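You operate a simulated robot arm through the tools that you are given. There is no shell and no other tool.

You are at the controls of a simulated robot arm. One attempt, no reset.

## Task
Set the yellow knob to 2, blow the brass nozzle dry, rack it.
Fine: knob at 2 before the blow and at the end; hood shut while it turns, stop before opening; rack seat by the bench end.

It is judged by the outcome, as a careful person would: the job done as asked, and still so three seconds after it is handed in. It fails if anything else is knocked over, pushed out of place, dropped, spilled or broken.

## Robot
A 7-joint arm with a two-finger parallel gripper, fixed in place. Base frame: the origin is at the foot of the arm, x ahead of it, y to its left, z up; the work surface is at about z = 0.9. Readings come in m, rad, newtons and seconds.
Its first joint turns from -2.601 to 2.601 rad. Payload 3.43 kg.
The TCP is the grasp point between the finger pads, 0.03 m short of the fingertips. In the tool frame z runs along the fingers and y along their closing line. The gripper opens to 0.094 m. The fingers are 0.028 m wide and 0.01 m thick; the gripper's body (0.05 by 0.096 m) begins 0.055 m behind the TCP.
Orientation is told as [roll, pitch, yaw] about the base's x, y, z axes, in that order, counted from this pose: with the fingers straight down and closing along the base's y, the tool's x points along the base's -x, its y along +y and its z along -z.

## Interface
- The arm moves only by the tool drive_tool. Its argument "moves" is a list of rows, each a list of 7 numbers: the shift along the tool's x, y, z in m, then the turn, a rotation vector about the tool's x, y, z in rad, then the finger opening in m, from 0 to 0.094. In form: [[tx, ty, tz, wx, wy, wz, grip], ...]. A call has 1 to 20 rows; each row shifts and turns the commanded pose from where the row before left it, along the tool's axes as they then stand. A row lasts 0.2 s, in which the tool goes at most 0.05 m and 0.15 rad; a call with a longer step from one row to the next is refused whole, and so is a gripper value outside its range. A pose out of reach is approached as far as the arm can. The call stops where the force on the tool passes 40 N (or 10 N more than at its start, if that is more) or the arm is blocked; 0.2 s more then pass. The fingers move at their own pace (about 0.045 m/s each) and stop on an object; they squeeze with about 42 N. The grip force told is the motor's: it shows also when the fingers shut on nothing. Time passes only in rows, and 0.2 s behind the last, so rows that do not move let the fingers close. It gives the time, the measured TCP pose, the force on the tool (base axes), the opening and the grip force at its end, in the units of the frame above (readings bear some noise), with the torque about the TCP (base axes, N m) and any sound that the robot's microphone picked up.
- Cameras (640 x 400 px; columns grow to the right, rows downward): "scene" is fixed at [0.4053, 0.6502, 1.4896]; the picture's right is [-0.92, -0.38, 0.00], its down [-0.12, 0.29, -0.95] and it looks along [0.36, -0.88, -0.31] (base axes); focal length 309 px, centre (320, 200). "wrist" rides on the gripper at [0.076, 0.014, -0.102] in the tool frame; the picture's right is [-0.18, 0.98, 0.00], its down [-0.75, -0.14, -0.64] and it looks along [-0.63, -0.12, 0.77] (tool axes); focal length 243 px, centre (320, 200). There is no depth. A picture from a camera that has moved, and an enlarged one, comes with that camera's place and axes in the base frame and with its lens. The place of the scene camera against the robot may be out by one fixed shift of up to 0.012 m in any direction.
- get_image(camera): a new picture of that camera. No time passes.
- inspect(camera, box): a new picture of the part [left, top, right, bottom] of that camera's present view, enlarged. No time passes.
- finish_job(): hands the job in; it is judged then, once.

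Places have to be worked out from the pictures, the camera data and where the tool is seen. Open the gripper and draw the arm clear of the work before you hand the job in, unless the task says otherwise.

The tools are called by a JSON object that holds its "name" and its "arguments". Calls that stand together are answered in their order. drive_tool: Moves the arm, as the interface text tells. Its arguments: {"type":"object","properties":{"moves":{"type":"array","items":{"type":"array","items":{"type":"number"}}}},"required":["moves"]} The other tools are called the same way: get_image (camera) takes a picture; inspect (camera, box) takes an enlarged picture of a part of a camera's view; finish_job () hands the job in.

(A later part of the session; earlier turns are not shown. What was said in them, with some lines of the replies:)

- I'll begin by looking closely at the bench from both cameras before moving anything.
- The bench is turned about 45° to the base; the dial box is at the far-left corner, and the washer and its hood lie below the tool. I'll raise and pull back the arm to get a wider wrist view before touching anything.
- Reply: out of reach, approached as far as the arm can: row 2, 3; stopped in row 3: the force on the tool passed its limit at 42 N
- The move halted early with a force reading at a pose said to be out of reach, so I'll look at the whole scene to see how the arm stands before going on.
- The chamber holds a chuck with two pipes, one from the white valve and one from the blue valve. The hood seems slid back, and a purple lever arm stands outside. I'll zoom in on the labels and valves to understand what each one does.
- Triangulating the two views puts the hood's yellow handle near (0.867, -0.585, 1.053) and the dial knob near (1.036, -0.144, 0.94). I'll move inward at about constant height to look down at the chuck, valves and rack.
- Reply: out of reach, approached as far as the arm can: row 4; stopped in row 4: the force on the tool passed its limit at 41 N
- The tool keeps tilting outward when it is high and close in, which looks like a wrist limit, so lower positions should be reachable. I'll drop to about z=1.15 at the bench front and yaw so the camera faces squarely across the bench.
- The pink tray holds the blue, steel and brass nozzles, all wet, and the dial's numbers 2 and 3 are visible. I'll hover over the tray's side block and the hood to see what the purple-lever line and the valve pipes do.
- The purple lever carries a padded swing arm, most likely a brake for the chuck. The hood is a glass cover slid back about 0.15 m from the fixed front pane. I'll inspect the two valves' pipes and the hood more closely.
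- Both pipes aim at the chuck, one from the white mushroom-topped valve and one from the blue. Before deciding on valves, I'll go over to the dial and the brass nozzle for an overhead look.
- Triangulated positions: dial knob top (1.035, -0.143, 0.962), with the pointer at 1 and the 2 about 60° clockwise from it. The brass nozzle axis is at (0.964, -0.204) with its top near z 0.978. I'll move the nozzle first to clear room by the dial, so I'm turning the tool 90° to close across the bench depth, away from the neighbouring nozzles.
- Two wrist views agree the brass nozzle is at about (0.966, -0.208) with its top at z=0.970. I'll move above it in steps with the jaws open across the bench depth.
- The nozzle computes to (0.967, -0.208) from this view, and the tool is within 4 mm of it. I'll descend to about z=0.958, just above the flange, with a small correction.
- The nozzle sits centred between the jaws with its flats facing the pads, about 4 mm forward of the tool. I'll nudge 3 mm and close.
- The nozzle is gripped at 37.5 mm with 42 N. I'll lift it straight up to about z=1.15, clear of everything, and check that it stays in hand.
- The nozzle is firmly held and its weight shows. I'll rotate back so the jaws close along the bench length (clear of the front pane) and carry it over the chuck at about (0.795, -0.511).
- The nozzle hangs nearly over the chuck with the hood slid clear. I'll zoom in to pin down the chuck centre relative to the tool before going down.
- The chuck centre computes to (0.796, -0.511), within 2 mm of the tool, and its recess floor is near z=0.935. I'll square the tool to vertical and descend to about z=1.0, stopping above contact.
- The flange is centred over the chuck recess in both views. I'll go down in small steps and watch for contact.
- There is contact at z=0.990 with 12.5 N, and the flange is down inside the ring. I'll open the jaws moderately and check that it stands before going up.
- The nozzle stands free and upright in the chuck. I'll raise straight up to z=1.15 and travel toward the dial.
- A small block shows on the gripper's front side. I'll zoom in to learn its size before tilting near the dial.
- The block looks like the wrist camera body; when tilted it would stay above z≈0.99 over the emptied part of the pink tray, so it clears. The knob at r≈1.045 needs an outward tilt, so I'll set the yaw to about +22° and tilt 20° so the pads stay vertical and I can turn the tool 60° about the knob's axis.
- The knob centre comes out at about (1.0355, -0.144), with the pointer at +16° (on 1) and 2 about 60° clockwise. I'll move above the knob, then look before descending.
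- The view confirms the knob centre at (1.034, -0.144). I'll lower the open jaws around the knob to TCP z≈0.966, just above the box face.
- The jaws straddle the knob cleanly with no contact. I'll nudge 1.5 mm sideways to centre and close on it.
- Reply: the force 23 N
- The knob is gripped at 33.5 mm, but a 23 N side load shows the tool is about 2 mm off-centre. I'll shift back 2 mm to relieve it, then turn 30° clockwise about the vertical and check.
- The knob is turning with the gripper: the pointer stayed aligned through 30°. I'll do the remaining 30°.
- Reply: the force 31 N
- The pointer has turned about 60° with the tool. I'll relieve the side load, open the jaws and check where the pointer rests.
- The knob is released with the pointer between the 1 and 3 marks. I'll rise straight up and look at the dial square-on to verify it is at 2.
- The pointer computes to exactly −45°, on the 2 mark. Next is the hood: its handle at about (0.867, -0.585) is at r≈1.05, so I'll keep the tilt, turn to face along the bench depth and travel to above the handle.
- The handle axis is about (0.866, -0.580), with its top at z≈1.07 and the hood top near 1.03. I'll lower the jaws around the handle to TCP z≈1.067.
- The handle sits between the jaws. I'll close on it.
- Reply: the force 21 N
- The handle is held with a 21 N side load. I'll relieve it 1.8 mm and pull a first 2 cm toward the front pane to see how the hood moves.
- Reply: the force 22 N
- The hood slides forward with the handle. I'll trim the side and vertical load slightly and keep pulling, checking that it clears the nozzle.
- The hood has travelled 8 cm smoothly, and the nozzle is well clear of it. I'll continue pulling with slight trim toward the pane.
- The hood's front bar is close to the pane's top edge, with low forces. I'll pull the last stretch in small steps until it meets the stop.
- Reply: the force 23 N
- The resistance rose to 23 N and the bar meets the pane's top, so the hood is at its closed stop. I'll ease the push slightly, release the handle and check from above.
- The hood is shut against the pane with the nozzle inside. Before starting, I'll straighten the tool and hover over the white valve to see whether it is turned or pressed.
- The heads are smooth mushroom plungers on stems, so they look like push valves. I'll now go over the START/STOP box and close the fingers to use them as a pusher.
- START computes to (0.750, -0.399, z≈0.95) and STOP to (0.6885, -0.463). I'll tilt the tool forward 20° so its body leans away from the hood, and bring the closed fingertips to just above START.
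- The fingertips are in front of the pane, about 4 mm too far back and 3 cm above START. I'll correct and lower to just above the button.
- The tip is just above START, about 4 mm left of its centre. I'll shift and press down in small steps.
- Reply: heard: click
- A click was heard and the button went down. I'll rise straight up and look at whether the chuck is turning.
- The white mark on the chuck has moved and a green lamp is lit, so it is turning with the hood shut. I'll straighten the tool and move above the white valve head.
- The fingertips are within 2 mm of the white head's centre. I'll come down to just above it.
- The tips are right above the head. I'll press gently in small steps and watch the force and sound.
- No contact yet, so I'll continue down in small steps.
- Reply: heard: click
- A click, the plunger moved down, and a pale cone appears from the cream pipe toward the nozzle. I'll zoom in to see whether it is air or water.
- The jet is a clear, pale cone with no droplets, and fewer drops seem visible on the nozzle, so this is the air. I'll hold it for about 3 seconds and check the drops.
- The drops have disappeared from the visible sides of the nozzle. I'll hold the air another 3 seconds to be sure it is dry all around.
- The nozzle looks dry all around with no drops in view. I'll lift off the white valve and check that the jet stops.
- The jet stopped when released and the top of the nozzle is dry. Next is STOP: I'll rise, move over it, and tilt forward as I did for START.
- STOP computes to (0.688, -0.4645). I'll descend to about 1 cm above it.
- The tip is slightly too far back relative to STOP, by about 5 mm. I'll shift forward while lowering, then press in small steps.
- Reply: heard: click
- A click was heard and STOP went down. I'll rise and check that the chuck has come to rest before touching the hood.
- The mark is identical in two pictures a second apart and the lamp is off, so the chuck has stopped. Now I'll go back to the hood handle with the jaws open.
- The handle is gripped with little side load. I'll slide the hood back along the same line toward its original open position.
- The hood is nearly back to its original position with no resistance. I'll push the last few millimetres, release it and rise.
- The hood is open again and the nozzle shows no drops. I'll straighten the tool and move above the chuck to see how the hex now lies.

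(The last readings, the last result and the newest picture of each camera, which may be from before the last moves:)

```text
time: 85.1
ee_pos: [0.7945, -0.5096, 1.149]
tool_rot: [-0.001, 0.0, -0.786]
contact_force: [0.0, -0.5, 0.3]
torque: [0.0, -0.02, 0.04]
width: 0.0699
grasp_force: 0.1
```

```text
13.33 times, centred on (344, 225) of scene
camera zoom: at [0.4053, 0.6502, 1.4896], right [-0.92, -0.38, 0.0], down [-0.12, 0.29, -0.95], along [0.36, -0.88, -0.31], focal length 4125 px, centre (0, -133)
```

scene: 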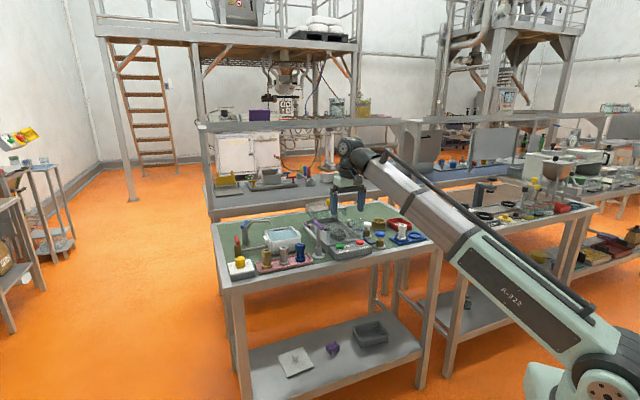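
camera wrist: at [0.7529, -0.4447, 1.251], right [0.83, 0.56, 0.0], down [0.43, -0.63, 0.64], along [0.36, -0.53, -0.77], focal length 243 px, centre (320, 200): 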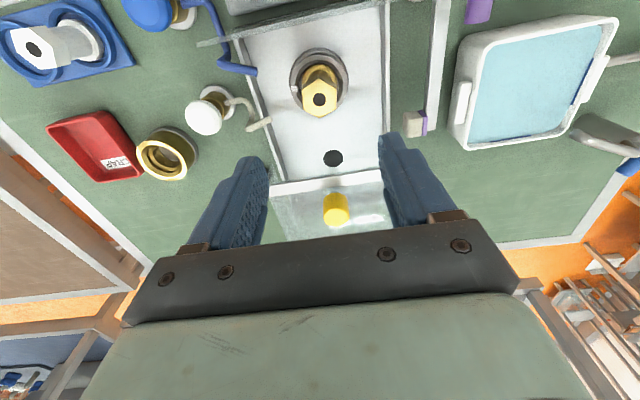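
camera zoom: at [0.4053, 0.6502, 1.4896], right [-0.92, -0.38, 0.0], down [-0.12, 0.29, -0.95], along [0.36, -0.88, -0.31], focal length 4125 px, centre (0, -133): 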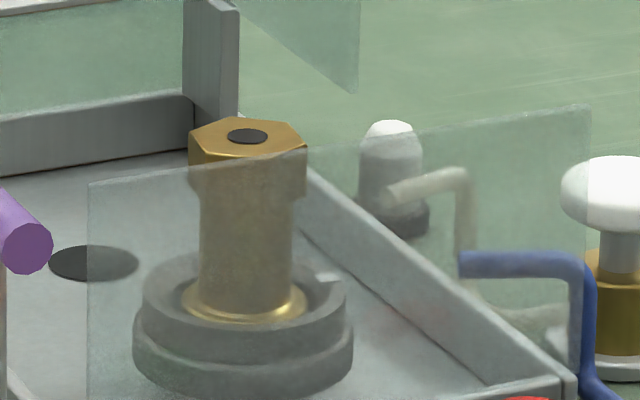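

The nozzle is dry, and its hex flats face the jaws squarely at about (0.796, -0.508). I'll descend straight onto it.

{"name": "drive_tool", "arguments": {"moves": [[0, 0.0018, 0.025, 0, 0, 0, 0.07], [0, 0, 0.025, 0, 0, 0, 0.07], [0, 0, 0.025, 0, 0, 0, 0.07], [0, 0, 0.025, 0, 0, 0, 0.07], [0, 0, 0.025, 0, 0, 0, 0.07], [0, 0, 0.02, 0, 0, 0, 0.07], [0, 0, 0.013, 0, 0, 0, 0.07], [0, 0, 0, 0, 0, 0, 0.07]]}}

{"name": "get_image", "arguments": {"camera": "wrist"}}

{"name": "inspect", "arguments": {"camera": "scene", "box": [320, 205, 368, 240]}}

```text
time: 86.9
ee_pos: [0.7971, -0.5086, 0.9879]
tool_rot: [0.001, 0.002, -0.786]
contact_force: [-0.6, 0.2, -0.5]
torque: [0.02, -0.03, 0.03]
width: 0.0701
grasp_force: 0.0
```

```text
taken
camera wrist: at [0.7548, -0.444, 1.0912], right [0.83, 0.56, 0.0], down [0.43, -0.63, 0.64], along [0.36, -0.53, -0.77], focal length 243 px, centre (320, 200)
```

wrist: 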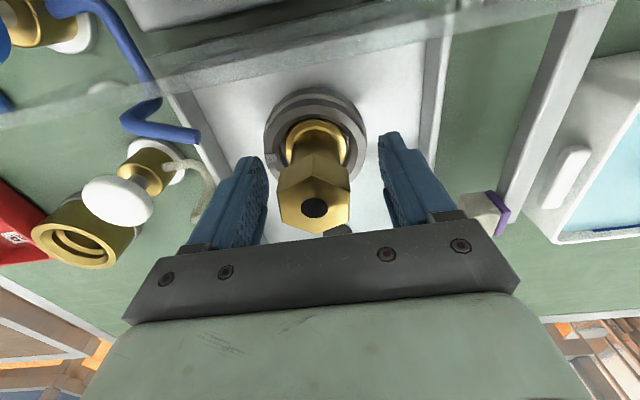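

```text
11.43 times, centred on (344, 222) of scene
camera zoom: at [0.4053, 0.6502, 1.4896], right [-0.92, -0.38, 0.0], down [-0.12, 0.29, -0.95], along [0.36, -0.88, -0.31], focal length 3536 px, centre (46, -57)
```

zoom: 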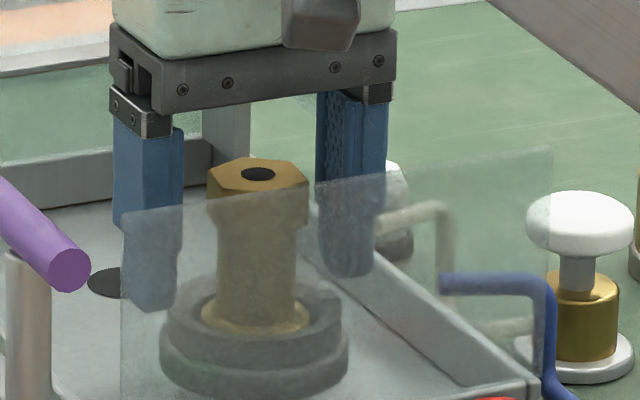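

The jaws straddle the nozzle evenly. I'll close and lift it straight out.

{"name": "drive_tool", "arguments": {"moves": [[0, 0, 0, 0, 0, 0, 0.02], [0, 0, 0, 0, 0, 0, 0.02], [0, 0, 0, 0, 0, 0, 0.02], [0, 0, 0, 0, 0, 0, 0.02]]}}

{"name": "drive_tool", "arguments": {"moves": [[0, 0, -0.01, 0, 0, 0, 0.02], [0, 0, -0.02, 0, 0, 0, 0.02], [0, 0, -0.03, 0, 0, 0, 0.02], [0, 0, -0.03, 0, 0, 0, 0.02], [0, 0, -0.03, 0, 0, 0, 0.02], [0, 0, -0.03, 0, 0, 0, 0.02]]}}

{"name": "get_image", "arguments": {"camera": "wrist"}}

{"name": "inspect", "arguments": {"camera": "scene", "box": [310, 180, 440, 260]}}

```text
time: 87.9
ee_pos: [0.797, -0.5086, 0.9896]
tool_rot: [0.0, -0.001, -0.787]
contact_force: [-2.2, -2.7, 2.1]
torque: [-0.1, 0.06, 0.01]
width: 0.0356
grasp_force: 42.1
```

```text
time: 89.3
ee_pos: [0.7962, -0.5064, 1.1396]
tool_rot: [0.001, 0.002, -0.788]
contact_force: [-0.8, -0.3, -2.1]
torque: [0.01, -0.01, -0.02]
width: 0.035
grasp_force: 42.0
```

```text
taken
camera wrist: at [0.7551, -0.4422, 1.2423], right [0.83, 0.56, 0.0], down [0.43, -0.63, 0.64], along [0.36, -0.53, -0.77], focal length 243 px, centre (320, 200)
```

wrist: 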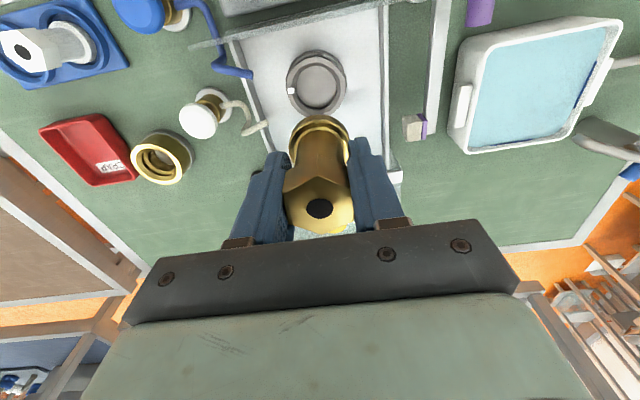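

```text
4.92 times, centred on (375, 220) of scene
camera zoom: at [0.4053, 0.6502, 1.4896], right [-0.92, -0.38, 0.0], down [-0.12, 0.29, -0.95], along [0.36, -0.88, -0.31], focal length 1523 px, centre (49, 102)
```

zoom: 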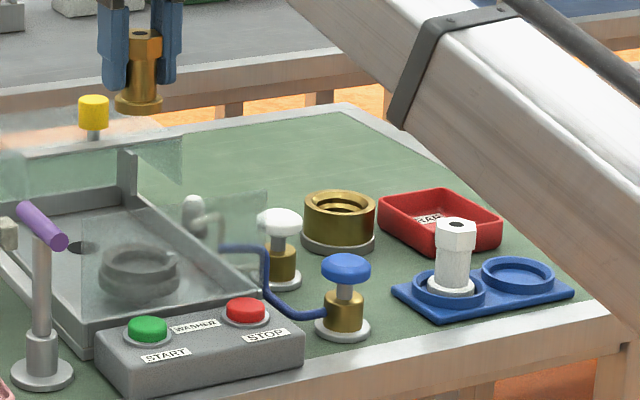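

The dry nozzle is lifted, gripped at 35 mm on its flats. I'll carry it over to the rack's empty seat by the bench end, about (0.49, -0.68), and view it from above.

{"name": "drive_tool", "arguments": {"moves": [[0.0105, -0.0376, 0, 0, 0, 0, 0.02], [0.0105, -0.0376, 0, 0, 0, 0, 0.02], [0.0105, -0.0376, 0, 0, 0, 0, 0.02], [0.0105, -0.0376, 0, 0, 0, 0, 0.02], [0.0105, -0.0376, 0, 0, 0, 0, 0.02], [0.0105, -0.0376, 0, 0, 0, 0, 0.02], [0.0105, -0.0376, 0, 0, 0, 0, 0.02], [0.0105, -0.0376, 0, 0, 0, 0, 0.02], [0.0105, -0.0376, 0, 0, 0, 0, 0.02], [0, 0, 0, 0, 0, 0, 0.02]]}}

{"name": "get_image", "arguments": {"camera": "wrist"}}

{"name": "inspect", "arguments": {"camera": "wrist", "box": [200, 0, 440, 150]}}

{"name": "inspect", "arguments": {"camera": "scene", "box": [370, 190, 450, 250]}}

```text
time: 91.5
ee_pos: [0.4909, -0.6804, 1.14]
tool_rot: [0.001, 0.0, -0.787]
contact_force: [0.7, 0.1, -1.8]
torque: [0.03, 0.0, -0.03]
width: 0.0351
grasp_force: 42.2
```

```text
taken
camera wrist: at [0.4488, -0.6157, 1.2416], right [0.83, 0.56, 0.0], down [0.43, -0.63, 0.64], along [0.36, -0.53, -0.77], focal length 243 px, centre (320, 200)
```

wrist: 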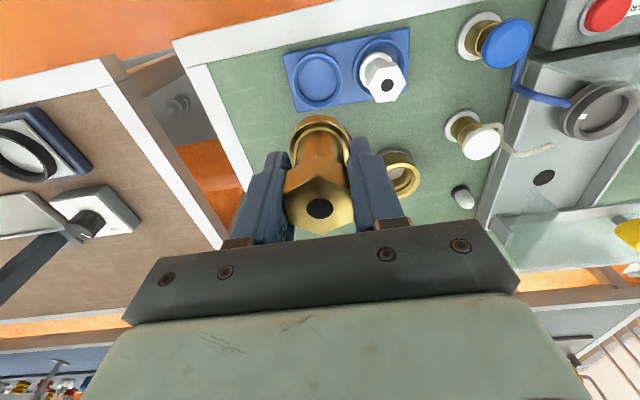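

```text
2.67 times, centred on (320, 75) of wrist
camera zoom: at [0.4488, -0.6157, 1.2416], right [0.83, 0.56, 0.0], down [0.43, -0.63, 0.64], along [0.36, -0.53, -0.77], focal length 647 px, centre (320, 533)
```

zoom: 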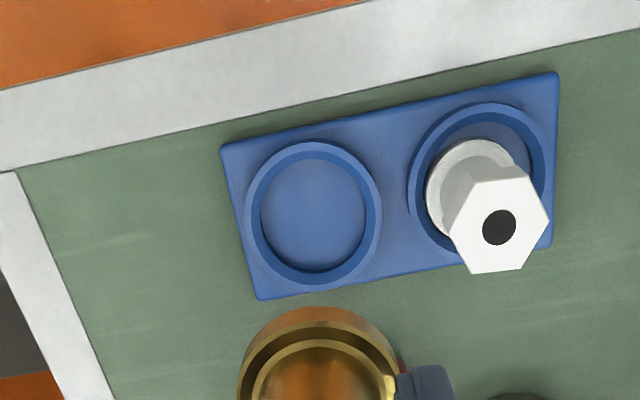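

```text
6.67 times, centred on (410, 220) of scene
camera zoom: at [0.4053, 0.6502, 1.4896], right [-0.92, -0.38, 0.0], down [-0.12, 0.29, -0.95], along [0.36, -0.88, -0.31], focal length 2063 px, centre (-280, 67)
```

zoom: 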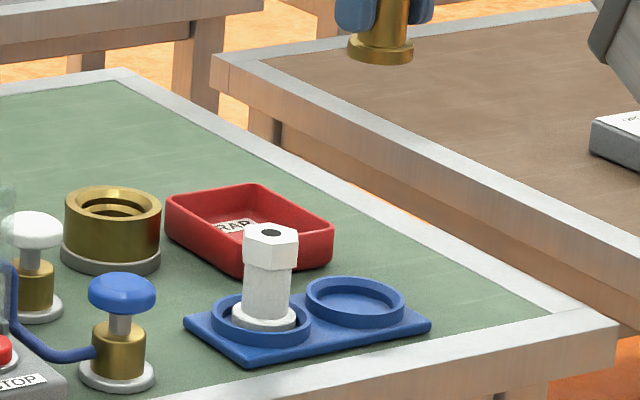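

The seat by the bench end computes to (0.4905, -0.681), under the tool within 1 mm; the white nozzle is 75 mm away. I'll descend to just above the seat.

{"name": "drive_tool", "arguments": {"moves": [[0, 0, 0.03, 0, 0, 0, 0.02], [0, 0, 0.03, 0, 0, 0, 0.02], [0, 0, 0.03, 0, 0, 0, 0.02], [0, 0, 0.03, 0, 0, 0, 0.02], [0, 0, 0.025, 0, 0, 0, 0.02], [0, 0, 0.015, 0, 0, 0, 0.02], [0, 0, 0, 0, 0, 0, 0.02]]}}

{"name": "inspect", "arguments": {"camera": "wrist", "box": [200, 0, 440, 150]}}

{"name": "inspect", "arguments": {"camera": "scene", "box": [380, 205, 444, 250]}}

```text
time: 93.1
ee_pos: [0.4889, -0.681, 0.9788]
tool_rot: [-0.001, -0.001, -0.787]
contact_force: [0.6, -0.9, -1.9]
torque: [-0.04, 0.0, -0.02]
width: 0.0353
grasp_force: 41.6
```

```text
2.67 times, centred on (320, 75) of wrist
camera zoom: at [0.4471, -0.6159, 1.0804], right [0.83, 0.56, 0.0], down [0.43, -0.63, 0.64], along [0.36, -0.53, -0.77], focal length 647 px, centre (320, 533)
```

zoom: 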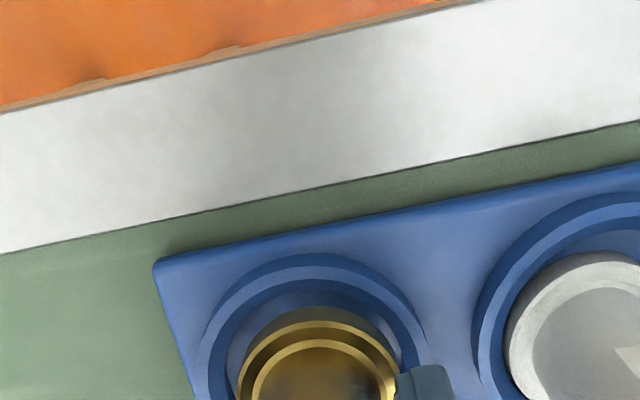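

```text
8.89 times, centred on (412, 228) of scene
camera zoom: at [0.4053, 0.6502, 1.4896], right [-0.92, -0.38, 0.0], down [-0.12, 0.29, -0.95], along [0.36, -0.88, -0.31], focal length 2750 px, centre (-498, -44)
```

zoom: 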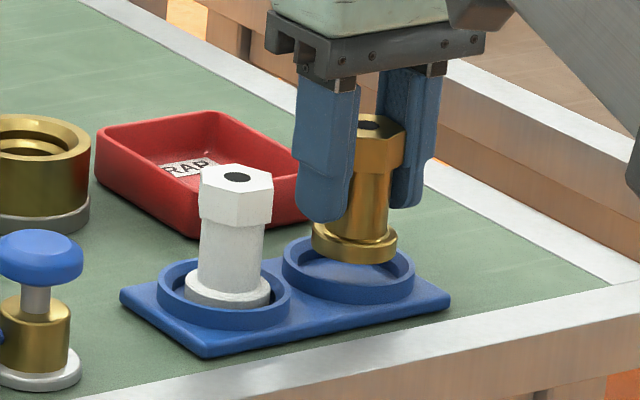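

The flange is centred over the seat to within about 2 mm. I'll trim that and lower slowly until it touches the seat floor.

{"name": "drive_tool", "arguments": {"moves": [[-0.0018, 0.001, 0, 0, 0, 0, 0.02], [0, 0, 0.005, 0, 0, 0, 0.02], [0, 0, 0.005, 0, 0, 0, 0.02], [0, 0, 0.003, 0, 0, 0, 0.02]]}}

{"name": "inspect", "arguments": {"camera": "scene", "box": [380, 205, 444, 250]}}

{"name": "inspect", "arguments": {"camera": "wrist", "box": [200, 50, 440, 200]}}

```text
time: 94.1
ee_pos: [0.4925, -0.6814, 0.9661]
tool_rot: [-0.002, 0.0, -0.789]
contact_force: [-0.2, -0.1, -1.1]
torque: [0.01, 0.02, 0.01]
width: 0.0354
grasp_force: 41.9
```

```text
8.89 times, centred on (412, 228) of scene
camera zoom: at [0.4053, 0.6502, 1.4896], right [-0.92, -0.38, 0.0], down [-0.12, 0.29, -0.95], along [0.36, -0.88, -0.31], focal length 2750 px, centre (-498, -44)
```

zoom: 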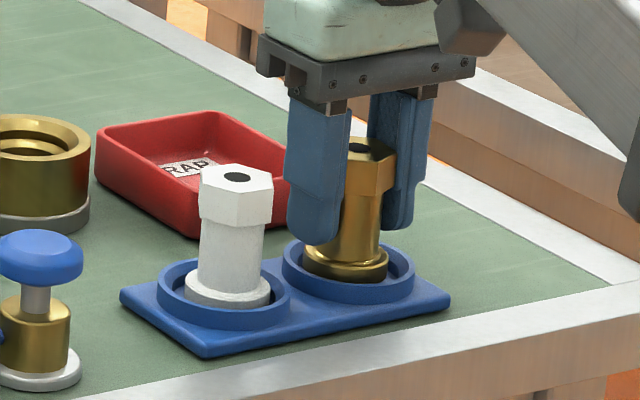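

```text
2.67 times, centred on (320, 125) of wrist
camera zoom: at [0.4502, -0.6165, 1.0678], right [0.83, 0.56, 0.0], down [0.43, -0.63, 0.64], along [0.36, -0.53, -0.77], focal length 647 px, centre (320, 400)
```

zoom: 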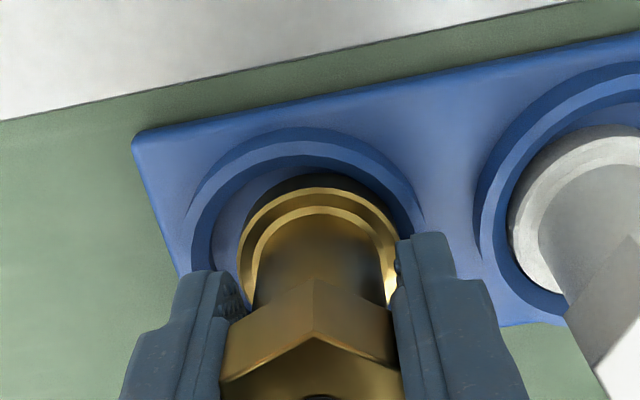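

The flange is inside the ring and nearly centred. I'll ease 1.5 mm sideways and lower the last few millimetres to contact.

{"name": "drive_tool", "arguments": {"moves": [[0, -0.0015, 0.002, 0, 0, 0, 0.02], [0, 0, 0.002, 0, 0, 0, 0.02], [0, 0, 0.002, 0, 0, 0, 0.02]]}}

{"name": "inspect", "arguments": {"camera": "scene", "box": [380, 205, 444, 250]}}

```text
time: 94.9
ee_pos: [0.4917, -0.6815, 0.9604]
tool_rot: [0.001, 0.0, -0.787]
contact_force: [0.2, -0.3, -1.9]
torque: [0.0, 0.02, 0.01]
width: 0.0352
grasp_force: 42.2
```

```text
8.89 times, centred on (412, 228) of scene
camera zoom: at [0.4053, 0.6502, 1.4896], right [-0.92, -0.38, 0.0], down [-0.12, 0.29, -0.95], along [0.36, -0.88, -0.31], focal length 2750 px, centre (-498, -44)
```

zoom: 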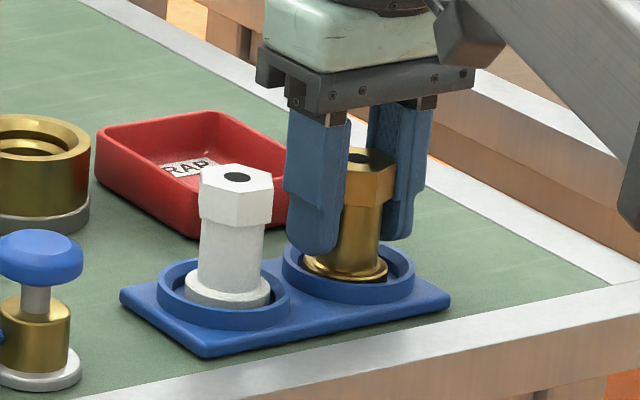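

Still no contact, so I'll continue 2 mm at a time.

{"name": "drive_tool", "arguments": {"moves": [[0, 0, 0.002, 0, 0, 0, 0.02], [0, 0, 0.0015, 0, 0, 0, 0.02]]}}

{"name": "inspect", "arguments": {"camera": "scene", "box": [380, 205, 444, 250]}}

```text
time: 95.5
ee_pos: [0.4922, -0.6813, 0.9592]
tool_rot: [0.0, -0.002, -0.787]
contact_force: [3.5, -0.4, 30.4]
torque: [0.18, 0.03, -0.03]
width: 0.0353
grasp_force: 42.2
```

```text
8.89 times, centred on (412, 228) of scene
camera zoom: at [0.4053, 0.6502, 1.4896], right [-0.92, -0.38, 0.0], down [-0.12, 0.29, -0.95], along [0.36, -0.88, -0.31], focal length 2750 px, centre (-498, -44)
```

zoom: 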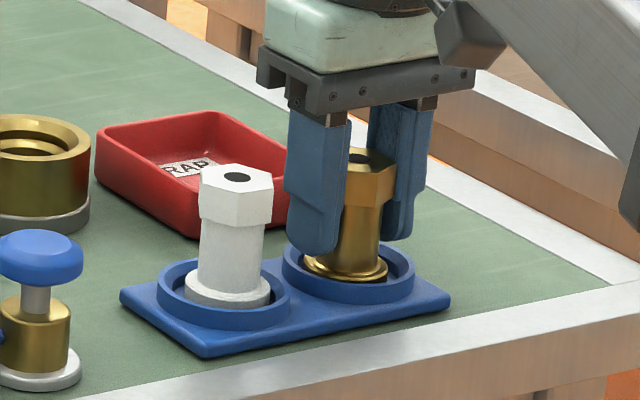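

Firm contact at z=0.959, so the nozzle is on the seat floor. I'll ease the push and open the jaws.

{"name": "drive_tool", "arguments": {"moves": [[0, 0, -0.0018, 0, 0, 0, 0.02], [0, 0, 0, 0, 0, 0, 0.042], [0, 0, 0, 0, 0, 0, 0.054], [0, 0, 0, 0, 0, 0, 0.054], [0, 0, 0, 0, 0, 0, 0.054]]}}

{"name": "inspect", "arguments": {"camera": "scene", "box": [380, 205, 444, 250]}}

{"name": "inspect", "arguments": {"camera": "wrist", "box": [200, 50, 440, 230]}}

```text
time: 96.7
ee_pos: [0.493, -0.6823, 0.9586]
tool_rot: [0.0, 0.0, -0.787]
contact_force: [0.5, -0.4, 0.5]
torque: [-0.01, 0.02, -0.04]
width: 0.0541
grasp_force: 0.1
```

```text
8.89 times, centred on (412, 228) of scene
camera zoom: at [0.4053, 0.6502, 1.4896], right [-0.92, -0.38, 0.0], down [-0.12, 0.29, -0.95], along [0.36, -0.88, -0.31], focal length 2750 px, centre (-498, -44)
```

zoom: 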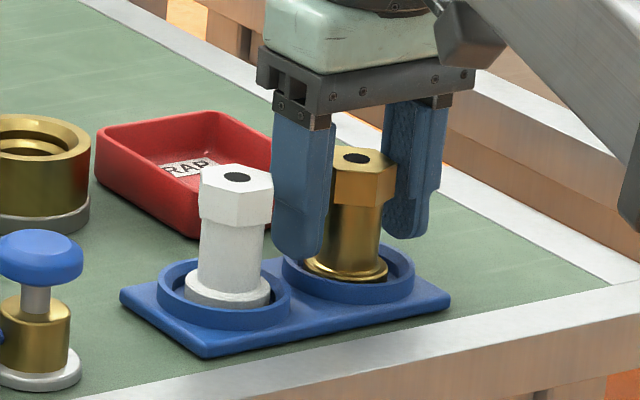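

```text
2.22 times, centred on (320, 140) of wrist
camera zoom: at [0.4497, -0.6175, 1.0612], right [0.83, 0.56, 0.0], down [0.43, -0.63, 0.64], along [0.36, -0.53, -0.77], focal length 539 px, centre (320, 333)
```

zoom: 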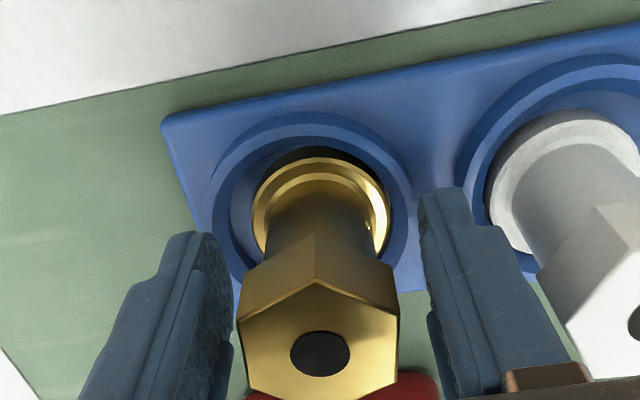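

The nozzle stands in the end seat, released. I'll rise straight up and away.

{"name": "drive_tool", "arguments": {"moves": [[0, 0, -0.015, 0, 0, 0, 0.054], [0, 0, -0.03, 0, 0, 0, 0.054], [0, 0, -0.03, 0, 0, 0, 0.054], [0, 0, -0.03, 0, 0, 0, 0.054], [0, 0, -0.03, 0, 0, 0, 0.054], [0, 0, -0.03, 0, 0, 0, 0.054], [0, 0, 0, 0, 0, 0, 0.08]]}}

{"name": "get_image", "arguments": {"camera": "wrist"}}

{"name": "inspect", "arguments": {"camera": "scene", "box": [380, 205, 444, 250]}}

{"name": "inspect", "arguments": {"camera": "scene", "box": [210, 180, 450, 330]}}

{"name": "inspect", "arguments": {"camera": "scene", "box": [224, 250, 272, 280]}}

```text
time: 98.3
ee_pos: [0.4905, -0.6829, 1.1236]
tool_rot: [0.0, 0.001, -0.787]
contact_force: [-0.2, 0.0, -0.8]
torque: [-0.02, 0.02, 0.01]
width: 0.0797
grasp_force: 0.0
```

```text
taken
camera wrist: at [0.4489, -0.6174, 1.2263], right [0.83, 0.56, 0.0], down [0.43, -0.63, 0.64], along [0.36, -0.53, -0.77], focal length 243 px, centre (320, 200)
```

wrist: 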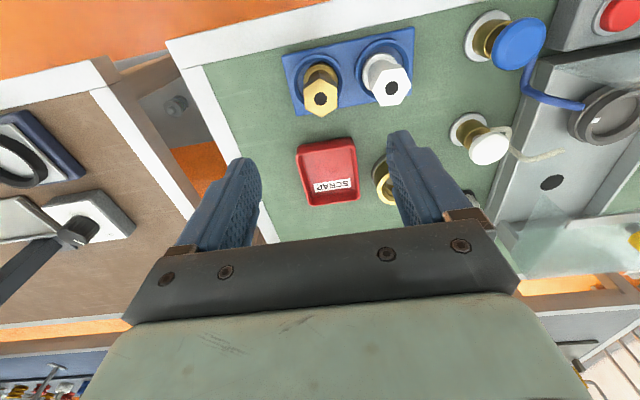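

```text
8.89 times, centred on (412, 228) of scene
camera zoom: at [0.4053, 0.6502, 1.4896], right [-0.92, -0.38, 0.0], down [-0.12, 0.29, -0.95], along [0.36, -0.88, -0.31], focal length 2750 px, centre (-498, -44)
```

zoom: 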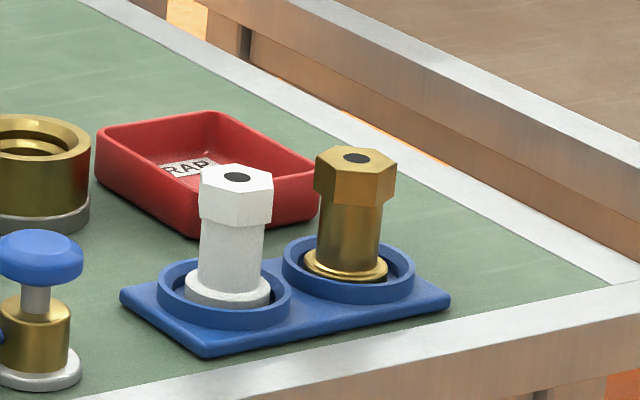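

```text
2.67 times, centred on (330, 255) of scene
camera zoom: at [0.4053, 0.6502, 1.4896], right [-0.92, -0.38, 0.0], down [-0.12, 0.29, -0.95], along [0.36, -0.88, -0.31], focal length 825 px, centre (293, 53)
```

zoom: 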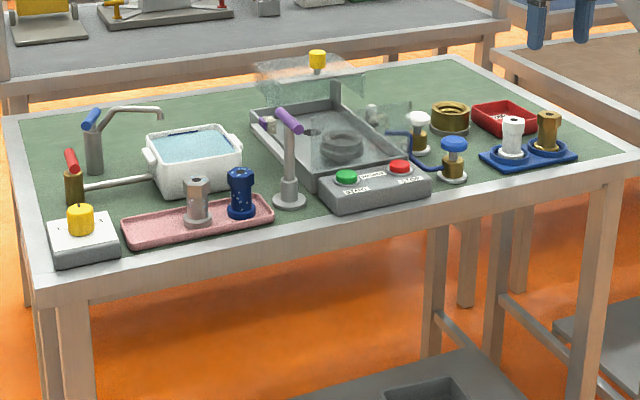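

```text
13.33 times, centred on (248, 265) of scene
camera zoom: at [0.4053, 0.6502, 1.4896], right [-0.92, -0.38, 0.0], down [-0.12, 0.29, -0.95], along [0.36, -0.88, -0.31], focal length 4125 px, centre (1280, -667)
```

zoom: 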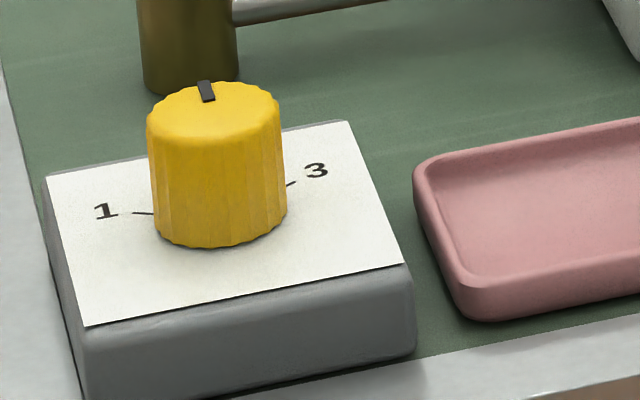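

The brass nozzle is dry and upright in the end seat, the knob is still at 2, the washer is stopped and everything else is in place. I'll draw the open gripper back clear of the bench.

{"name": "drive_tool", "arguments": {"moves": [[0.025, 0, -0.004, 0, 0, 0, 0.08], [0.025, 0, -0.004, 0, 0, 0, 0.08], [0.025, 0, -0.004, 0, 0, 0, 0.08], [0.025, 0, 0, 0, 0, 0, 0.08], [0.025, 0, 0, 0, 0, 0, 0.08], [0, 0, 0, 0, 0, 0, 0.08]]}}

{"name": "get_image", "arguments": {"camera": "scene"}}

{"name": "inspect", "arguments": {"camera": "scene", "box": [310, 190, 450, 270]}}

```text
time: 99.2
ee_pos: [0.4373, -0.6287, 1.1365]
tool_rot: [0.0, -0.01, -0.791]
contact_force: [4.6, -7.0, -12.4]
torque: [-0.16, 0.04, -0.07]
width: 0.0802
grasp_force: 0.0
stopped in row 4: the force on the tool passed its limit at 51 N (the readings are from after the stop); the commanded pose is now the measured one
```

```text
taken
```

scene: 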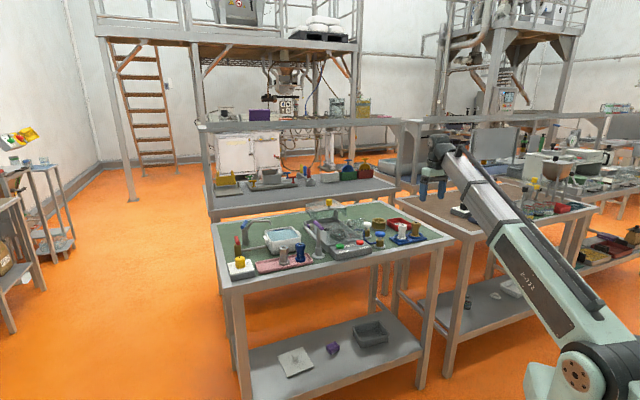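

```text
4.57 times, centred on (380, 230) of scene
camera zoom: at [0.4053, 0.6502, 1.4896], right [-0.92, -0.38, 0.0], down [-0.12, 0.29, -0.95], along [0.36, -0.88, -0.31], focal length 1414 px, centre (46, 63)
```

zoom: 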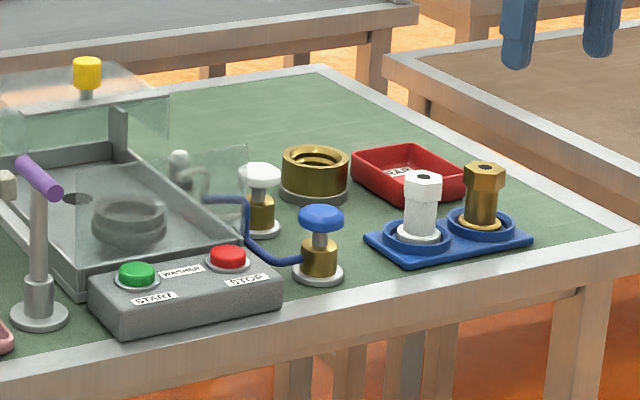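

That stop looks like the arm's own joint limit again, since nothing is near the gripper and all items are undisturbed. I'll back off slightly from that limit and let it settle.

{"name": "drive_tool", "arguments": {"moves": [[-0.004, 0, 0.006, 0, 0, 0, 0.08], [0, 0, 0, 0, 0, 0, 0.08], [0, 0, 0, 0, 0, 0, 0.08], [0, 0, 0, 0, 0, 0, 0.08]]}}

{"name": "get_image", "arguments": {"camera": "wrist"}}

{"name": "inspect", "arguments": {"camera": "scene", "box": [210, 180, 450, 330]}}

```text
time: 100.2
ee_pos: [0.4404, -0.6311, 1.1296]
tool_rot: [-0.002, -0.008, -0.792]
contact_force: [-0.1, 0.1, 0.3]
torque: [0.01, 0.01, -0.02]
width: 0.08
grasp_force: 0.1
```

```text
taken
camera wrist: at [0.3983, -0.566, 1.2308], right [0.83, 0.56, 0.0], down [0.43, -0.63, 0.65], along [0.36, -0.54, -0.76], focal length 243 px, centre (320, 200)
```

wrist: 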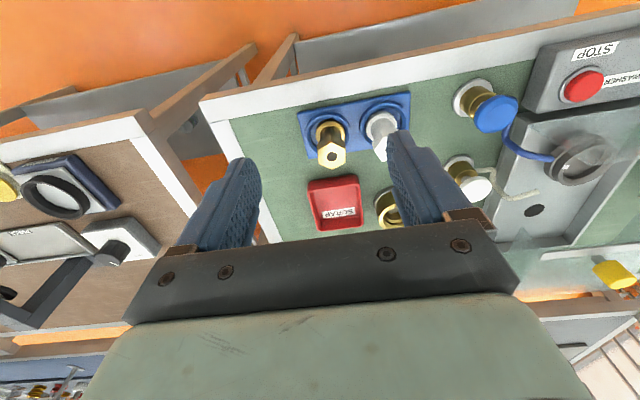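

```text
2.67 times, centred on (330, 255) of scene
camera zoom: at [0.4053, 0.6502, 1.4896], right [-0.92, -0.38, 0.0], down [-0.12, 0.29, -0.95], along [0.36, -0.88, -0.31], focal length 825 px, centre (293, 53)
```

zoom: 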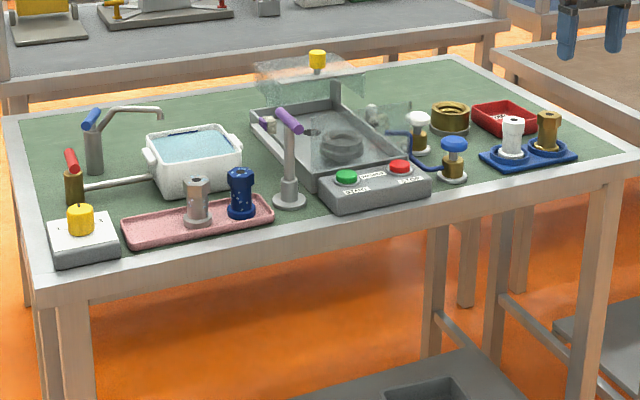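

The forces are zero and the gripper is open, well above the work. The knob is at 2, the washer is stopped with its lamp off, and the dry brass nozzle stands in the seat by the bench end. Nothing else has been disturbed, so I'm handing in the job.

{"name": "finish_job", "arguments": {}}

```text
The job is handed in.
```

The job is done and handed in: the brass nozzle is dry and stands upright in the rack seat by the bench end.

- **Knob:** the yellow knob was turned from 1 to 2 before the blow. It still reads 2 in a late close-up.
- **Blow:** the nozzle went into the washer chuck with the hood shut. I pressed START, checked it was turning, and held the white air valve for about 6 seconds until no drops showed.
- **Stop and open:** I released the valve and the jet stopped. After STOP, two pictures a second apart showed the chuck at rest, and only then did I open the hood. I left it slid back, about where I found it.
- **Rest of the bench:** the other nozzles, valves, tray and basin look undisturbed in the last pictures.

The valves were unlabelled, so I took the white one for air and the blue one for water. The clear jet and vanishing drops bore that out.

The arm stopped on its force limit three times during free moves (twice early on, once while drawing back at the end). Nothing was near the gripper, and it looked like the arm's own joint limit.
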